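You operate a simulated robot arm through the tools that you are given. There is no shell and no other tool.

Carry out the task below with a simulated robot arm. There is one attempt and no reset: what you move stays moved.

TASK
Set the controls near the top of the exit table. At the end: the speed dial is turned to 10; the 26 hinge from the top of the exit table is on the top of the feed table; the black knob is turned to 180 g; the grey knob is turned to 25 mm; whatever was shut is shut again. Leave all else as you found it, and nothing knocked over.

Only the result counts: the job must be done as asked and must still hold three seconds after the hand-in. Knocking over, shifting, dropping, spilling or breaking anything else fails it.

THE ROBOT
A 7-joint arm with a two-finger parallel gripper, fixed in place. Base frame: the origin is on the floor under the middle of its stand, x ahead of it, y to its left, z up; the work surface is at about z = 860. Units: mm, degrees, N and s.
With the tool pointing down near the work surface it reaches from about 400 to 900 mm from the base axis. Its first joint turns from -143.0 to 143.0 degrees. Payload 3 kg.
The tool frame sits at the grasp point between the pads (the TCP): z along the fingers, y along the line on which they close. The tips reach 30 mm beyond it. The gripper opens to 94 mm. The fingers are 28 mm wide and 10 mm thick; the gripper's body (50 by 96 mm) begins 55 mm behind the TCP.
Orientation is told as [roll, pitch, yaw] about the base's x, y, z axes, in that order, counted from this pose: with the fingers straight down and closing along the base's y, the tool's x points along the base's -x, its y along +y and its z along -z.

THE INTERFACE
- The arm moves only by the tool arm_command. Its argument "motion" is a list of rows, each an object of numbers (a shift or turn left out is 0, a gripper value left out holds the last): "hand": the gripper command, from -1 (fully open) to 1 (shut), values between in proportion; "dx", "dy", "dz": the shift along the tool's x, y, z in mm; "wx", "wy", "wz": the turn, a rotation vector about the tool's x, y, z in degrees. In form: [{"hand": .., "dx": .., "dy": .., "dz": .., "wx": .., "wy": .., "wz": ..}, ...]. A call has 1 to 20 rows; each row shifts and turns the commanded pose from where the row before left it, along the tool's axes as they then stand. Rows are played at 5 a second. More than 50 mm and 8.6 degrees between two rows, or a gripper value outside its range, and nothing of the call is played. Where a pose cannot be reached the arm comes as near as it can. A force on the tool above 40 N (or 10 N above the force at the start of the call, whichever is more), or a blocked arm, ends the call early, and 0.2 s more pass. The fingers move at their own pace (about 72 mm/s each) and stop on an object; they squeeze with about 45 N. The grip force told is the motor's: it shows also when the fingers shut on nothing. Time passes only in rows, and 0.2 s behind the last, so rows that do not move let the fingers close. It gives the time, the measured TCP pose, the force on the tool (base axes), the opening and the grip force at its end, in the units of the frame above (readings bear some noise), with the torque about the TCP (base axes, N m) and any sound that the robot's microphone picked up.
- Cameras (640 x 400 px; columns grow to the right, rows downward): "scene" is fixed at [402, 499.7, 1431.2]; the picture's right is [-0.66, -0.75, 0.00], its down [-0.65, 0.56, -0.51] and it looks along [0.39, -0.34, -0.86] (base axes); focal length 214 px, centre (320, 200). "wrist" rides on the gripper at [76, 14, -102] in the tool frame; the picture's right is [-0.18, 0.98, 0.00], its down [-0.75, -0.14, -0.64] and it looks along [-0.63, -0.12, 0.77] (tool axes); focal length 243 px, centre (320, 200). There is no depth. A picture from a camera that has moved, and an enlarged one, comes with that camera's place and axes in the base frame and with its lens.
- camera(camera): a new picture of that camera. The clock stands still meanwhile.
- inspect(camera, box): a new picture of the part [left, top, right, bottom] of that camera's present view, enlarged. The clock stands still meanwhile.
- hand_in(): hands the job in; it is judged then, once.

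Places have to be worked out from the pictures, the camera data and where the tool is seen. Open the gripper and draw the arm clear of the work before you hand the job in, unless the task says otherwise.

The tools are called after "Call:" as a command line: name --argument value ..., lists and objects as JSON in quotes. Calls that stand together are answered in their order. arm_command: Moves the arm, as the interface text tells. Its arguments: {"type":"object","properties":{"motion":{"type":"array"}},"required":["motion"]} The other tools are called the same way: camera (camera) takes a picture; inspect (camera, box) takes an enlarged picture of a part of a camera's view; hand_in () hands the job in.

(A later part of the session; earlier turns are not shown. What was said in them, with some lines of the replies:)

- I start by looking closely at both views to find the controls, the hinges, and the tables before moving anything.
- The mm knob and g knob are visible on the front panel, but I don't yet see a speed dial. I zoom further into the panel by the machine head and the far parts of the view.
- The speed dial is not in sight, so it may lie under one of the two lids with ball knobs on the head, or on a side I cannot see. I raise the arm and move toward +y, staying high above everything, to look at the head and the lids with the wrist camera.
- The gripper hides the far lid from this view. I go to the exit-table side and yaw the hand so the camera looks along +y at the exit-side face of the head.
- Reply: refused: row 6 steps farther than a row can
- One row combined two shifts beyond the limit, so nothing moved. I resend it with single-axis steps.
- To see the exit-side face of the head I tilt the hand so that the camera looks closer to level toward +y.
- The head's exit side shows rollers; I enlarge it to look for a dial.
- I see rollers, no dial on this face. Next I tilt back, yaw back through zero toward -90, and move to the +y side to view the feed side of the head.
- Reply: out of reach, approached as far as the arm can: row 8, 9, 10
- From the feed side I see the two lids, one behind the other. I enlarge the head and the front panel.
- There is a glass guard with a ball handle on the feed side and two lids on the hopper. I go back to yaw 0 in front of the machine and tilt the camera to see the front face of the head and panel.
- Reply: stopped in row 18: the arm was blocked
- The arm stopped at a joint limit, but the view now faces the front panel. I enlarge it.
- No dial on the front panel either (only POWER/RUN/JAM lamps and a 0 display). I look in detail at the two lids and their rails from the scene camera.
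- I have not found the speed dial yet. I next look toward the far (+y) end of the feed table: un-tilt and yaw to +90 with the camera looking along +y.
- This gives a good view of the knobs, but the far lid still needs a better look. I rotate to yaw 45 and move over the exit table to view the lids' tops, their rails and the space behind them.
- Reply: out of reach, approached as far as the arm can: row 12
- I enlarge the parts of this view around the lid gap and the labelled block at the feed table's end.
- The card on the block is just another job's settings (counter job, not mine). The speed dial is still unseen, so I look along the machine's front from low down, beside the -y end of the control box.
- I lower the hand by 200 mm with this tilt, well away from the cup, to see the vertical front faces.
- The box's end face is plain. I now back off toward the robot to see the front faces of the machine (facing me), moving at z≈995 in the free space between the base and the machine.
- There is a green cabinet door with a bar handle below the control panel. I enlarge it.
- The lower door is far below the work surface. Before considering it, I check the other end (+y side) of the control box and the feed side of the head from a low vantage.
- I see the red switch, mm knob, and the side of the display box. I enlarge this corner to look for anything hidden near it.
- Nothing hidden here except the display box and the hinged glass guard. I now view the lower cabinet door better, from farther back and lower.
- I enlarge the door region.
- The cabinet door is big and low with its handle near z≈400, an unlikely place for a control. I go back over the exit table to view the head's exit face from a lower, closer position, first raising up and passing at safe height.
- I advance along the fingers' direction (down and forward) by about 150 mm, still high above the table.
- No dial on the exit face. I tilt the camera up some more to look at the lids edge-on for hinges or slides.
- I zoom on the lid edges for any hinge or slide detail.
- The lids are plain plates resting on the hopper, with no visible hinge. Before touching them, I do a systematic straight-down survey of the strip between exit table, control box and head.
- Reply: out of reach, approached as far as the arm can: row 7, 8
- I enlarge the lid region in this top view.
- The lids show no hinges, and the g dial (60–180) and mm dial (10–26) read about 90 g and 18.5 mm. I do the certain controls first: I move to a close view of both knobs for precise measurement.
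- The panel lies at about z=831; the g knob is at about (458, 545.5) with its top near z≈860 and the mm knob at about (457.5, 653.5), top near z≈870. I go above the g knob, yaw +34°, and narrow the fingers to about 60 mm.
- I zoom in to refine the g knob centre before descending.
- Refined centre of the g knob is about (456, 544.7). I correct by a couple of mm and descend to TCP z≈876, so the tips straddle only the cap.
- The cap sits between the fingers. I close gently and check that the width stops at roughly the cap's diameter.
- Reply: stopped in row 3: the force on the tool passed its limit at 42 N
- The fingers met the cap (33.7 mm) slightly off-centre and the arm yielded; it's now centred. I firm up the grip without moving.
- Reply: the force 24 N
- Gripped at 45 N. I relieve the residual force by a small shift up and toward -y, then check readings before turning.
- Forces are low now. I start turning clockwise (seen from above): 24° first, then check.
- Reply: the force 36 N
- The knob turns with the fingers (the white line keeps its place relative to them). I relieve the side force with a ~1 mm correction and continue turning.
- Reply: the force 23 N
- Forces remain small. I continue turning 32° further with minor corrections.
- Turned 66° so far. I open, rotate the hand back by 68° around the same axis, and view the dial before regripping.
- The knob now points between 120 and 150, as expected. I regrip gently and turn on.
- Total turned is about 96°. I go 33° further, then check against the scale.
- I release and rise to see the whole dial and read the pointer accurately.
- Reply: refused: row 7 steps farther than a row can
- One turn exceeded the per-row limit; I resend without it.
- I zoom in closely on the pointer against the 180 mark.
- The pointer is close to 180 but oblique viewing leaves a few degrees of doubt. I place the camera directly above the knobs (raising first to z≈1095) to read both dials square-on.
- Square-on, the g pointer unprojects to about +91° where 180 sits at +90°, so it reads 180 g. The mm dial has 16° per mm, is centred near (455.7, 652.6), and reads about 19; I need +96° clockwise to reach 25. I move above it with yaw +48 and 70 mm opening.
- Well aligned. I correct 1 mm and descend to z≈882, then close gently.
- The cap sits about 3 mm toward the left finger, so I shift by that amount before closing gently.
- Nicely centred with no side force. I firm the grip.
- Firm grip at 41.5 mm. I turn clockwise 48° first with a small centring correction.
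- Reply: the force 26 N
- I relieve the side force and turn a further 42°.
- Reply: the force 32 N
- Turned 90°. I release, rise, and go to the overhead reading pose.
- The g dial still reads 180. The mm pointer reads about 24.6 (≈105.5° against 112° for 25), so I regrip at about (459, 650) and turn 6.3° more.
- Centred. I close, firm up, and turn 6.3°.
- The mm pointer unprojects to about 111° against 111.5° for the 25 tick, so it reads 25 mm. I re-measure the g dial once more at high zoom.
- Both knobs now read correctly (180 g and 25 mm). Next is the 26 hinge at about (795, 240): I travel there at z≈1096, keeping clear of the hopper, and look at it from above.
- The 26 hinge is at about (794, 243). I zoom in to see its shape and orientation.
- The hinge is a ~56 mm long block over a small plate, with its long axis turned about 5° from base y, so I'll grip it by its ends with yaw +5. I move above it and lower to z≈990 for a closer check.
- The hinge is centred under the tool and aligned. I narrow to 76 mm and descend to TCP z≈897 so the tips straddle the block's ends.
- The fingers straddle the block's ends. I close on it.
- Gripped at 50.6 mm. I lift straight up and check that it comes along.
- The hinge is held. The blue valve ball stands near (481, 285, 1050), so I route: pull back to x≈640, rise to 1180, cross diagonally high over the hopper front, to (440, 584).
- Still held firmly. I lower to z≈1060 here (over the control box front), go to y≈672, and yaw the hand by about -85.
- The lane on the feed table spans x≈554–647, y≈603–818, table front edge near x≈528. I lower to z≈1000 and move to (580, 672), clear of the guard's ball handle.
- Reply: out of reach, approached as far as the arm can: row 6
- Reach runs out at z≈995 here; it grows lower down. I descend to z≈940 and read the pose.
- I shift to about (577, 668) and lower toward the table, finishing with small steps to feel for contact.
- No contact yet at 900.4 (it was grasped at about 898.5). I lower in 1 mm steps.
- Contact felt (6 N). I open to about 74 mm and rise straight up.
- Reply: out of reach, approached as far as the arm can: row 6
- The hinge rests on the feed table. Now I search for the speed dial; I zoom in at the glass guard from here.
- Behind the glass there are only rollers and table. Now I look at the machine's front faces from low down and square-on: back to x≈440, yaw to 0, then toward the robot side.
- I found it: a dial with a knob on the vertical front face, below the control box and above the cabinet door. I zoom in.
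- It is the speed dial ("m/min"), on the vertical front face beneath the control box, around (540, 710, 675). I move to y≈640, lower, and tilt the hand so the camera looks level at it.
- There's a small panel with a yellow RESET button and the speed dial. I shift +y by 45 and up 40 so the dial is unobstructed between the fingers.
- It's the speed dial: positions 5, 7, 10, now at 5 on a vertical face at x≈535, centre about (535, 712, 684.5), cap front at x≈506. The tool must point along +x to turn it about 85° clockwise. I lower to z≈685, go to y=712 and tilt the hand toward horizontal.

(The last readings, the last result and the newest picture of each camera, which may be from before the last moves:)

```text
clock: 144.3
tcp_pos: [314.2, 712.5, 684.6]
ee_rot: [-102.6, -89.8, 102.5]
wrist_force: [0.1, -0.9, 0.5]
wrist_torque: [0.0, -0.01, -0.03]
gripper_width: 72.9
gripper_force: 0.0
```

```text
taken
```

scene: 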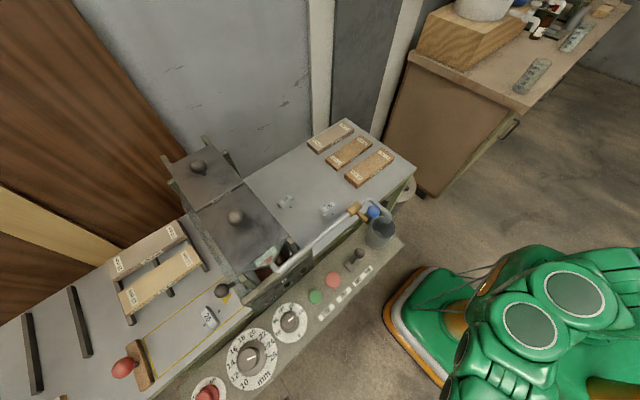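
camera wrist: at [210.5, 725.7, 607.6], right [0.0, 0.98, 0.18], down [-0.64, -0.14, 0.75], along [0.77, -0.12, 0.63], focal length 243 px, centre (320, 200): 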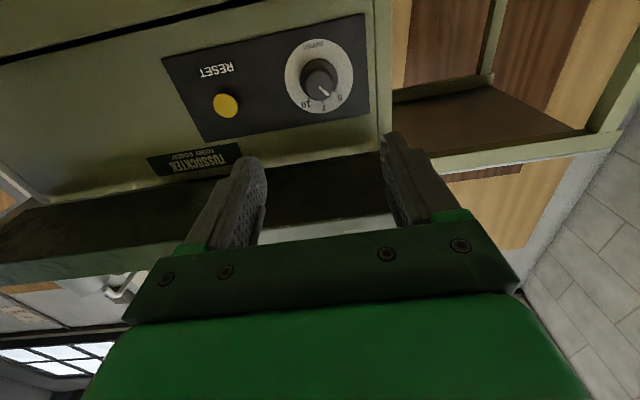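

The horizontal pose is reachable and I have a clear view of the speed dial. I zoom in to refine its centre.

Call:
inspect --camera "wrist" --box '[270, 30, 370, 130]'

```text
4.00 times, centred on (320, 80) of wrist
camera zoom: at [210.5, 725.7, 607.6], right [0.0, 0.98, 0.18], down [-0.64, -0.14, 0.75], along [0.77, -0.12, 0.63], focal length 970 px, centre (320, 680)
```

zoom: 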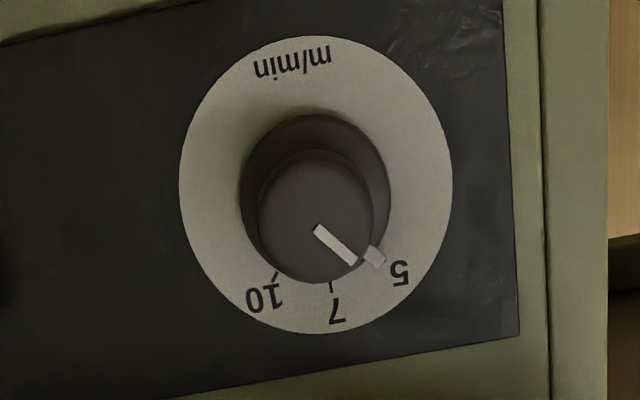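

Refined centre is about (y 711, z 682). I set the opening to 60 mm, roll the hand by -42°, and advance to x≈450, just short of the knob, then look.

Call:
arm_command --motion '[{"hand": -0.28, "wz": -8.4}, {"wz": -8.4}, {"wz": -8.4}, {"wz": -8.4}, {"wz": -8.4}, {"dz": 45}, {"dz": 45}, {"dz": 45}, {}]'

Call:
camera --camera "wrist"

Call:
inspect --camera "wrist" --box '[200, 60, 440, 220]'

```text
clock: 146.3
tcp_pos: [448.7, 710.4, 684.4]
ee_rot: [-90.0, -47.8, 89.9]
wrist_force: [0.2, -0.2, 0.2]
wrist_torque: [0.0, 0.03, 0.03]
gripper_width: 60.2
gripper_force: 0.0
```

```text
taken
camera wrist: at [345.5, 669.3, 616.9], right [0.0, 0.85, -0.52], down [-0.64, 0.4, 0.65], along [0.77, 0.33, 0.55], focal length 243 px, centre (320, 200)
```

wrist: 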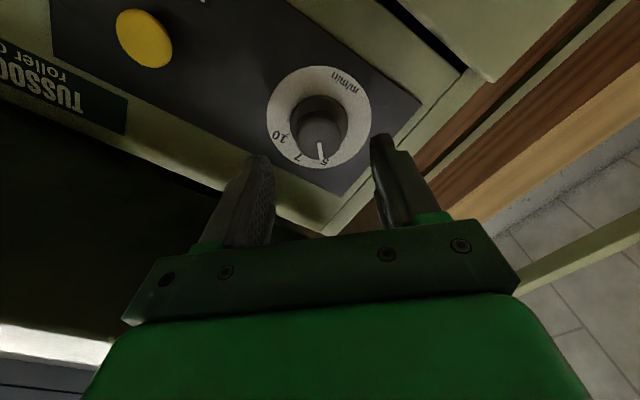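

```text
2.50 times, centred on (320, 140) of wrist
camera zoom: at [345.5, 669.3, 616.9], right [0.0, 0.85, -0.52], down [-0.64, 0.4, 0.65], along [0.77, 0.33, 0.55], focal length 606 px, centre (320, 350)
```

zoom: 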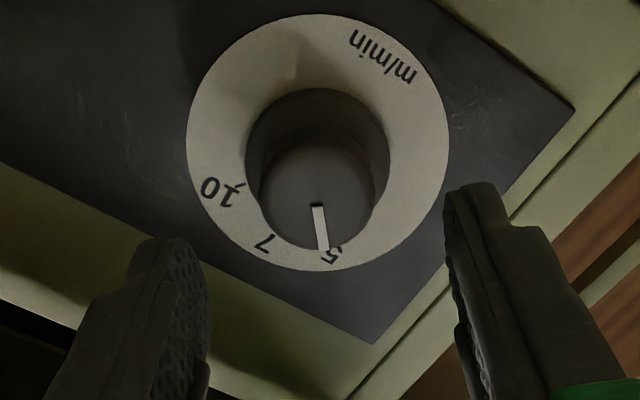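

The tool axis passes within 2 mm of the knob's axis. I correct and advance to TCP x≈486 so the tips grip the cap above the skirt.

Call:
arm_command --motion '[{"dx": 1.5, "dy": -0.8}, {"dz": 20}, {"dz": 17}, {}]'

Call:
inspect --camera "wrist" --box '[200, 80, 440, 240]'

```text
clock: 147.3
tcp_pos: [484.5, 710.1, 684.4]
ee_rot: [-89.9, -47.9, 89.9]
wrist_force: [-0.8, 0.6, -1.1]
wrist_torque: [0.03, -0.02, -0.01]
gripper_width: 60.3
gripper_force: 0.2
```

```text
2.50 times, centred on (320, 160) of wrist
camera zoom: at [381.6, 669.0, 617.7], right [0.0, 0.85, -0.52], down [-0.64, 0.4, 0.65], along [0.77, 0.34, 0.55], focal length 606 px, centre (320, 300)
```

zoom: 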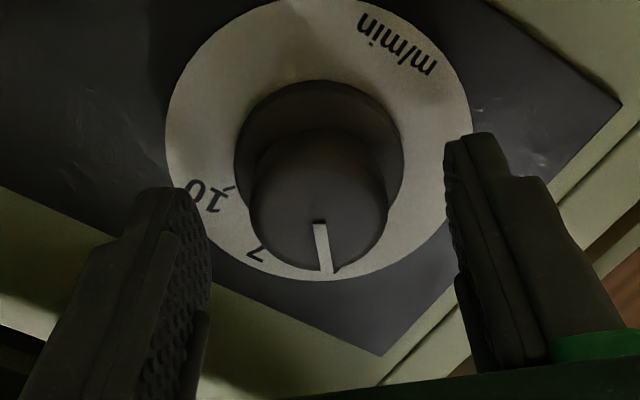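

Centred. I close gently on the cap.

Call:
arm_command --motion '[{"hand": 0.0}, {"hand": 0.22}, {"hand": 0.3}, {}]'

```text
clock: 148.3
tcp_pos: [484.8, 709.8, 683.5]
ee_rot: [-89.8, -47.8, 89.9]
wrist_force: [-0.2, -1.6, 1.5]
wrist_torque: [-0.01, -0.04, -0.03]
gripper_width: 33.9
gripper_force: 0.7
```

Call:
arm_command --motion '[{"hand": 0.5}, {"hand": 1}, {}]'

Call:
inspect --camera "wrist" --box '[200, 80, 440, 240]'

```text
clock: 149.1
tcp_pos: [485.0, 709.7, 684.8]
ee_rot: [-90.1, -47.9, 89.9]
wrist_force: [-3.1, -5.6, 4.9]
wrist_torque: [-0.01, 0.05, -0.49]
gripper_width: 32.8
gripper_force: 45.2
```

```text
2.50 times, centred on (320, 160) of wrist
camera zoom: at [381.6, 668.7, 617.7], right [0.0, 0.85, -0.52], down [-0.64, 0.4, 0.65], along [0.77, 0.33, 0.55], focal length 606 px, centre (320, 300)
```

zoom: 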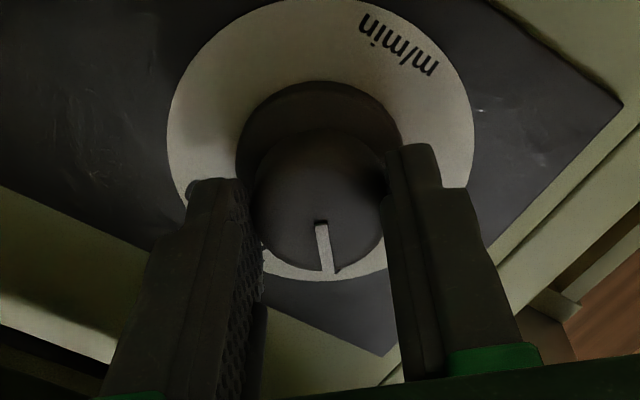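

Gripped at 45 N with small side forces. I turn clockwise (wz+) by 42°, then check.

Call:
arm_command --motion '[{"wz": 6}, {"wz": 6}, {"wz": 6}, {"wz": 6}, {"wz": 6}, {"wz": 6}, {"wz": 6}, {}]'

Call:
inspect --camera "wrist" --box '[200, 80, 440, 240]'

```text
clock: 150.9
tcp_pos: [484.0, 710.4, 684.7]
ee_rot: [-104.8, -89.9, 104.9]
wrist_force: [-8.0, 0.5, 16.2]
wrist_torque: [-0.02, -0.62, 0.03]
gripper_width: 32.7
gripper_force: 44.9
```

```text
2.50 times, centred on (320, 160) of wrist
camera zoom: at [381.7, 723.8, 607.3], right [0.0, 0.98, 0.18], down [-0.64, -0.14, 0.75], along [0.77, -0.12, 0.63], focal length 606 px, centre (320, 300)
```

zoom: 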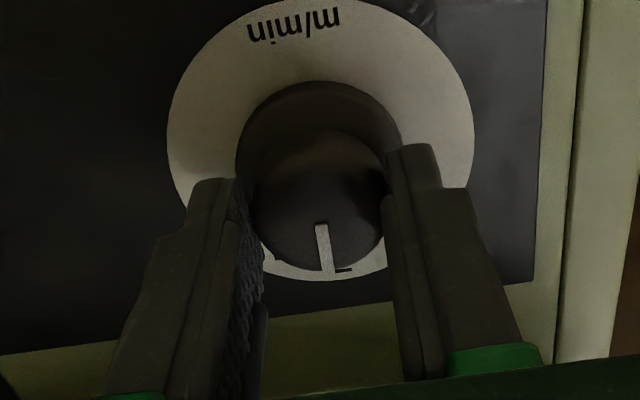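

The knob follows. I relieve 16 N with a 0.8 mm correction and turn another 42°.

Call:
arm_command --motion '[{"dx": -0.7}, {"wz": 6}, {"wz": 6}, {"wz": 6}, {"wz": 6}, {"wz": 6}, {"wz": 6}, {"wz": 6}, {}]'

Call:
inspect --camera "wrist" --box '[200, 80, 440, 240]'

```text
clock: 152.9
tcp_pos: [485.1, 709.9, 684.4]
ee_rot: [90.0, -48.1, -90.1]
wrist_force: [-3.1, 22.7, 11.4]
wrist_torque: [-0.57, -0.55, 0.58]
gripper_width: 33.1
gripper_force: 45.0
```

```text
2.50 times, centred on (320, 160) of wrist
camera zoom: at [381.5, 771.2, 637.0], right [0.0, 0.61, 0.79], down [-0.64, -0.61, 0.47], along [0.77, -0.51, 0.39], focal length 606 px, centre (320, 300)
```

zoom: 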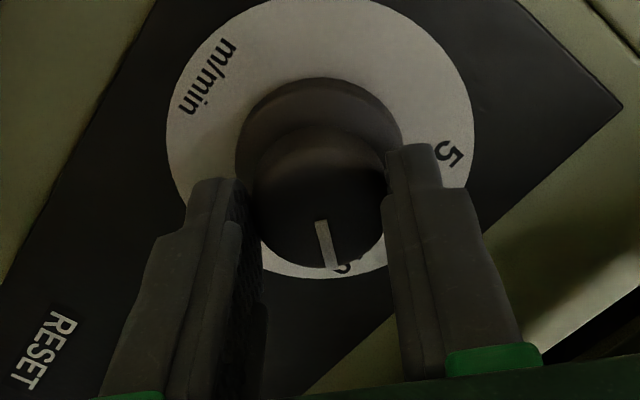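

There's now a 0.6 N·m opposing torque, probably the end of travel near 10. I release, back off, level the roll, and read the dial.

Call:
arm_command --motion '[{"hand": -0.28}, {"hand": -0.28}, {"dz": -20}, {"dz": -45}, {"dz": -45}, {"dz": -45}, {"wz": -8.4}, {"wz": -8.4}, {"wz": -8.4}, {"wz": -8.4}, {"wz": -8.4}, {}]'

Call:
camera --camera "wrist"

Call:
inspect --camera "wrist" --box '[270, 30, 370, 130]'

```text
clock: 155.5
tcp_pos: [330.9, 714.8, 690.0]
ee_rot: [-80.3, -89.7, 80.1]
wrist_force: [-0.4, -0.5, 0.1]
wrist_torque: [0.02, 0.02, 0.01]
gripper_width: 59.9
gripper_force: 0.0
out of reach, approached as far as the arm can: row 6
```

```text
taken
camera wrist: at [227.6, 728.5, 614.2], right [0.0, 0.98, 0.18], down [-0.64, -0.14, 0.75], along [0.77, -0.12, 0.63], focal length 243 px, centre (320, 200)
```

wrist: 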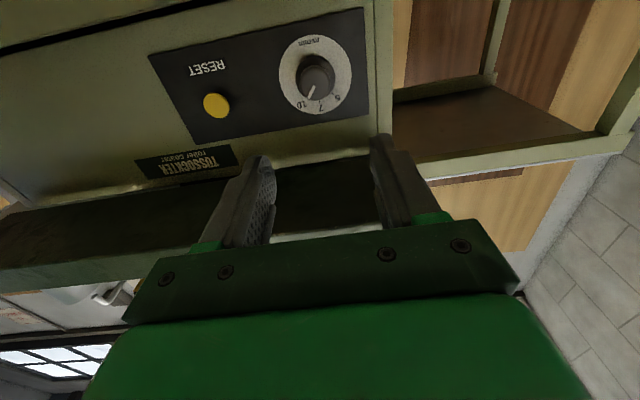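

```text
4.00 times, centred on (320, 80) of wrist
camera zoom: at [227.6, 728.5, 614.2], right [0.0, 0.98, 0.18], down [-0.64, -0.14, 0.75], along [0.77, -0.12, 0.63], focal length 970 px, centre (320, 680)
```

zoom: 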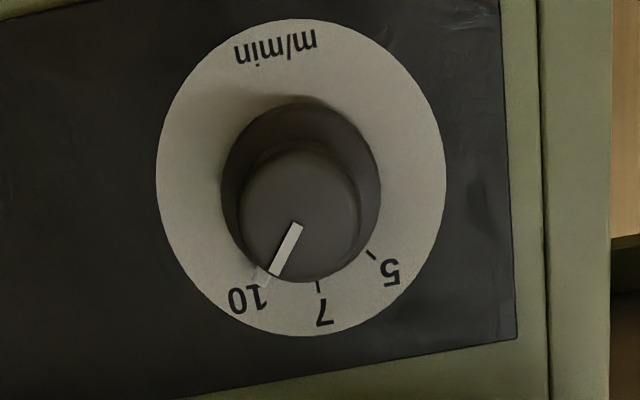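

The pointer shows 10. I zoom in to confirm the alignment with the 10 mark.

Call:
inspect --camera "wrist" --box '[295, 80, 345, 115]'

```text
11.43 times, centred on (320, 98) of wrist
camera zoom: at [227.6, 728.5, 614.2], right [0.0, 0.98, 0.18], down [-0.64, -0.14, 0.75], along [0.77, -0.12, 0.63], focal length 2773 px, centre (320, 1371)
```

zoom: 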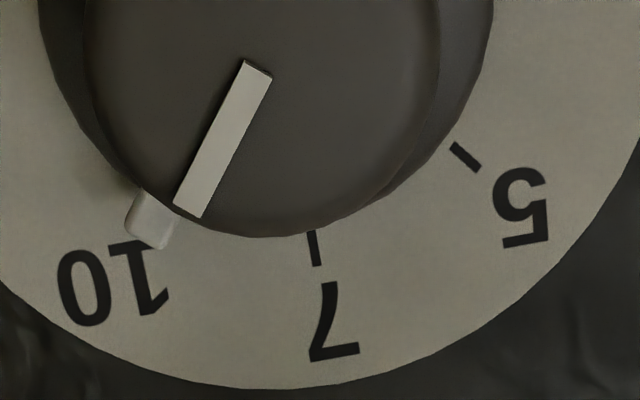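

The notch lies exactly on the 10 mark. All four items are set and nothing was opened, so I retrace my way out: back off a little, tilt the hand back and rise clear of the box.

Call:
arm_command --motion '[{"dz": -17, "hand": -1}, {"wy": 8}, {"wy": 8}, {"wy": 8}, {"wy": 8}, {"wy": 8}, {"wy": 8}, {"wy": 8}, {}]'

Call:
arm_command --motion '[{"dx": -21, "dz": -34}, {"dx": -21, "dz": -34}, {"wy": 8}, {"wy": 8}, {"wy": 8}, {"wy": 8}, {"dz": -45}, {"dz": -45}, {"dz": -45}, {"dz": -45}, {"dz": -45}, {"dz": -45}, {"dy": -45}, {"dy": -45}, {"dy": -45}, {"dy": -45}, {}]'

Call:
camera --camera "wrist"

Call:
camera --camera "scene"

```text
clock: 157.5
tcp_pos: [313.7, 714.1, 692.3]
ee_rot: [-0.2, -33.8, 0.1]
wrist_force: [-0.1, 0.1, 0.8]
wrist_torque: [0.01, -0.01, 0.02]
gripper_width: 93.8
gripper_force: 0.0
```

```text
clock: 161.1
tcp_pos: [300.9, 534.5, 1040.4]
ee_rot: [-0.3, -2.0, -0.2]
wrist_force: [0.5, -0.7, 0.1]
wrist_torque: [0.0, -0.02, 0.03]
gripper_width: 94.2
gripper_force: 0.0
```

```text
taken
camera wrist: at [220.4, 548.9, 1139.5], right [0.19, 0.98, 0.0], down [0.73, -0.14, 0.67], along [0.66, -0.12, -0.74], focal length 243 px, centre (320, 200)
```

wrist: 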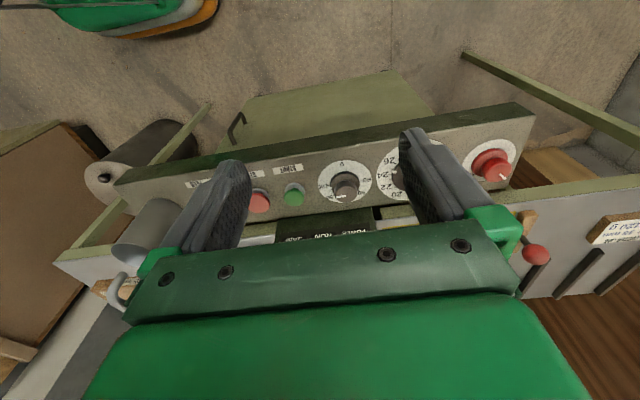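

```text
taken
```

scene: 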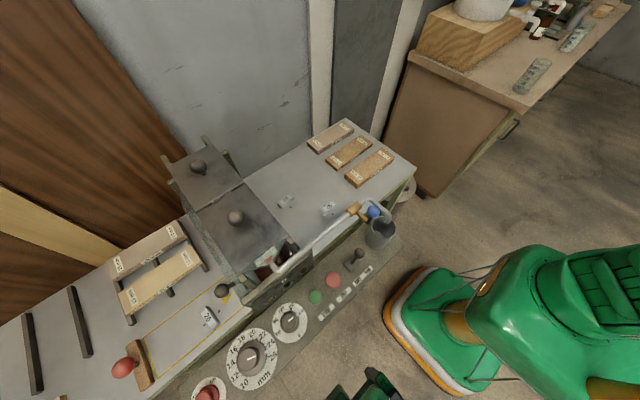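

The arm is clear. I verify the end state in close-ups of the hinge, dials, and the surroundings.

Call:
inspect --camera "scene" --box '[170, 270, 330, 400]'

Call:
inspect --camera "scene" --box '[240, 100, 440, 270]'

Call:
inspect --camera "scene" --box '[0, 200, 240, 400]'

Call:
inspect --camera "scene" --box '[255, 280, 325, 340]'

```text
3.08 times, centred on (250, 335) of scene
camera zoom: at [402.0, 499.7, 1431.2], right [-0.66, -0.75, 0.0], down [-0.65, 0.56, -0.51], along [0.39, -0.34, -0.86], focal length 660 px, centre (535, -215)
```

zoom: 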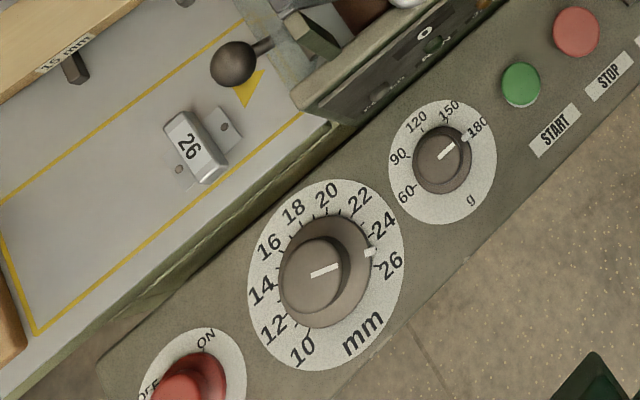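

```text
2.35 times, centred on (340, 185) of scene
camera zoom: at [402.0, 499.7, 1431.2], right [-0.66, -0.75, 0.0], down [-0.65, 0.56, -0.51], along [0.39, -0.34, -0.86], focal length 505 px, centre (273, 235)
```

zoom: 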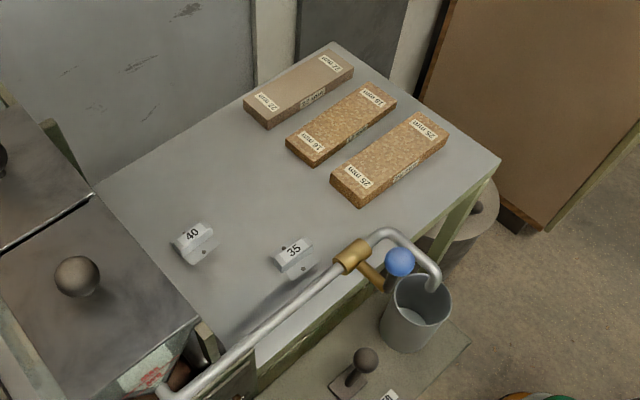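

```text
2.00 times, centred on (120, 300) of scene
camera zoom: at [402.0, 499.7, 1431.2], right [-0.66, -0.75, 0.0], down [-0.65, 0.56, -0.51], along [0.39, -0.34, -0.86], focal length 429 px, centre (720, 0)
```

zoom: 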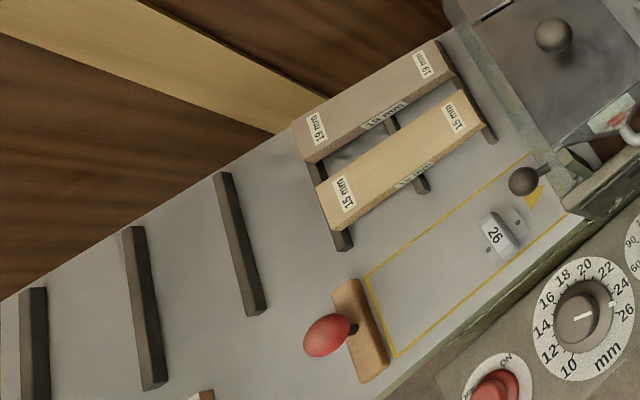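

```text
6.67 times, centred on (290, 310) of scene
camera zoom: at [402.0, 499.7, 1431.2], right [-0.66, -0.75, 0.0], down [-0.65, 0.56, -0.51], along [0.39, -0.34, -0.86], focal length 1430 px, centre (520, -533)
```

zoom: 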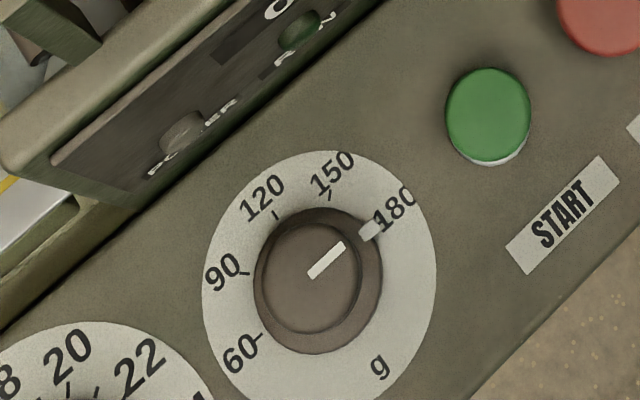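

Everything reads as asked: speed 10, 180 g, 25 mm, the 26 hinge upright on the feed table, nothing opened, and the other items are where they were. The gripper is open and the arm is clear, so I hand in.

Call:
hand_in

```text
The job is handed in.
```

The job is handed in, and the last camera views show everything set as you asked:

- **Speed dial:** it now points at 10. It was at 5, on the front of the machine under the control box.
- **Black knob:** it reads 180 g, up from about 90 g, to within about a gram.
- **Grey knob:** it reads 25 mm, up from about 19 mm.
- **26 hinge:** it sits upright on the top of the feed table, inside the yellow lane.

I did not open anything, so nothing had to be shut again. The other hinges, boards, lids, guard and valve look unmoved. The gripper is open and the arm is clear of the work.
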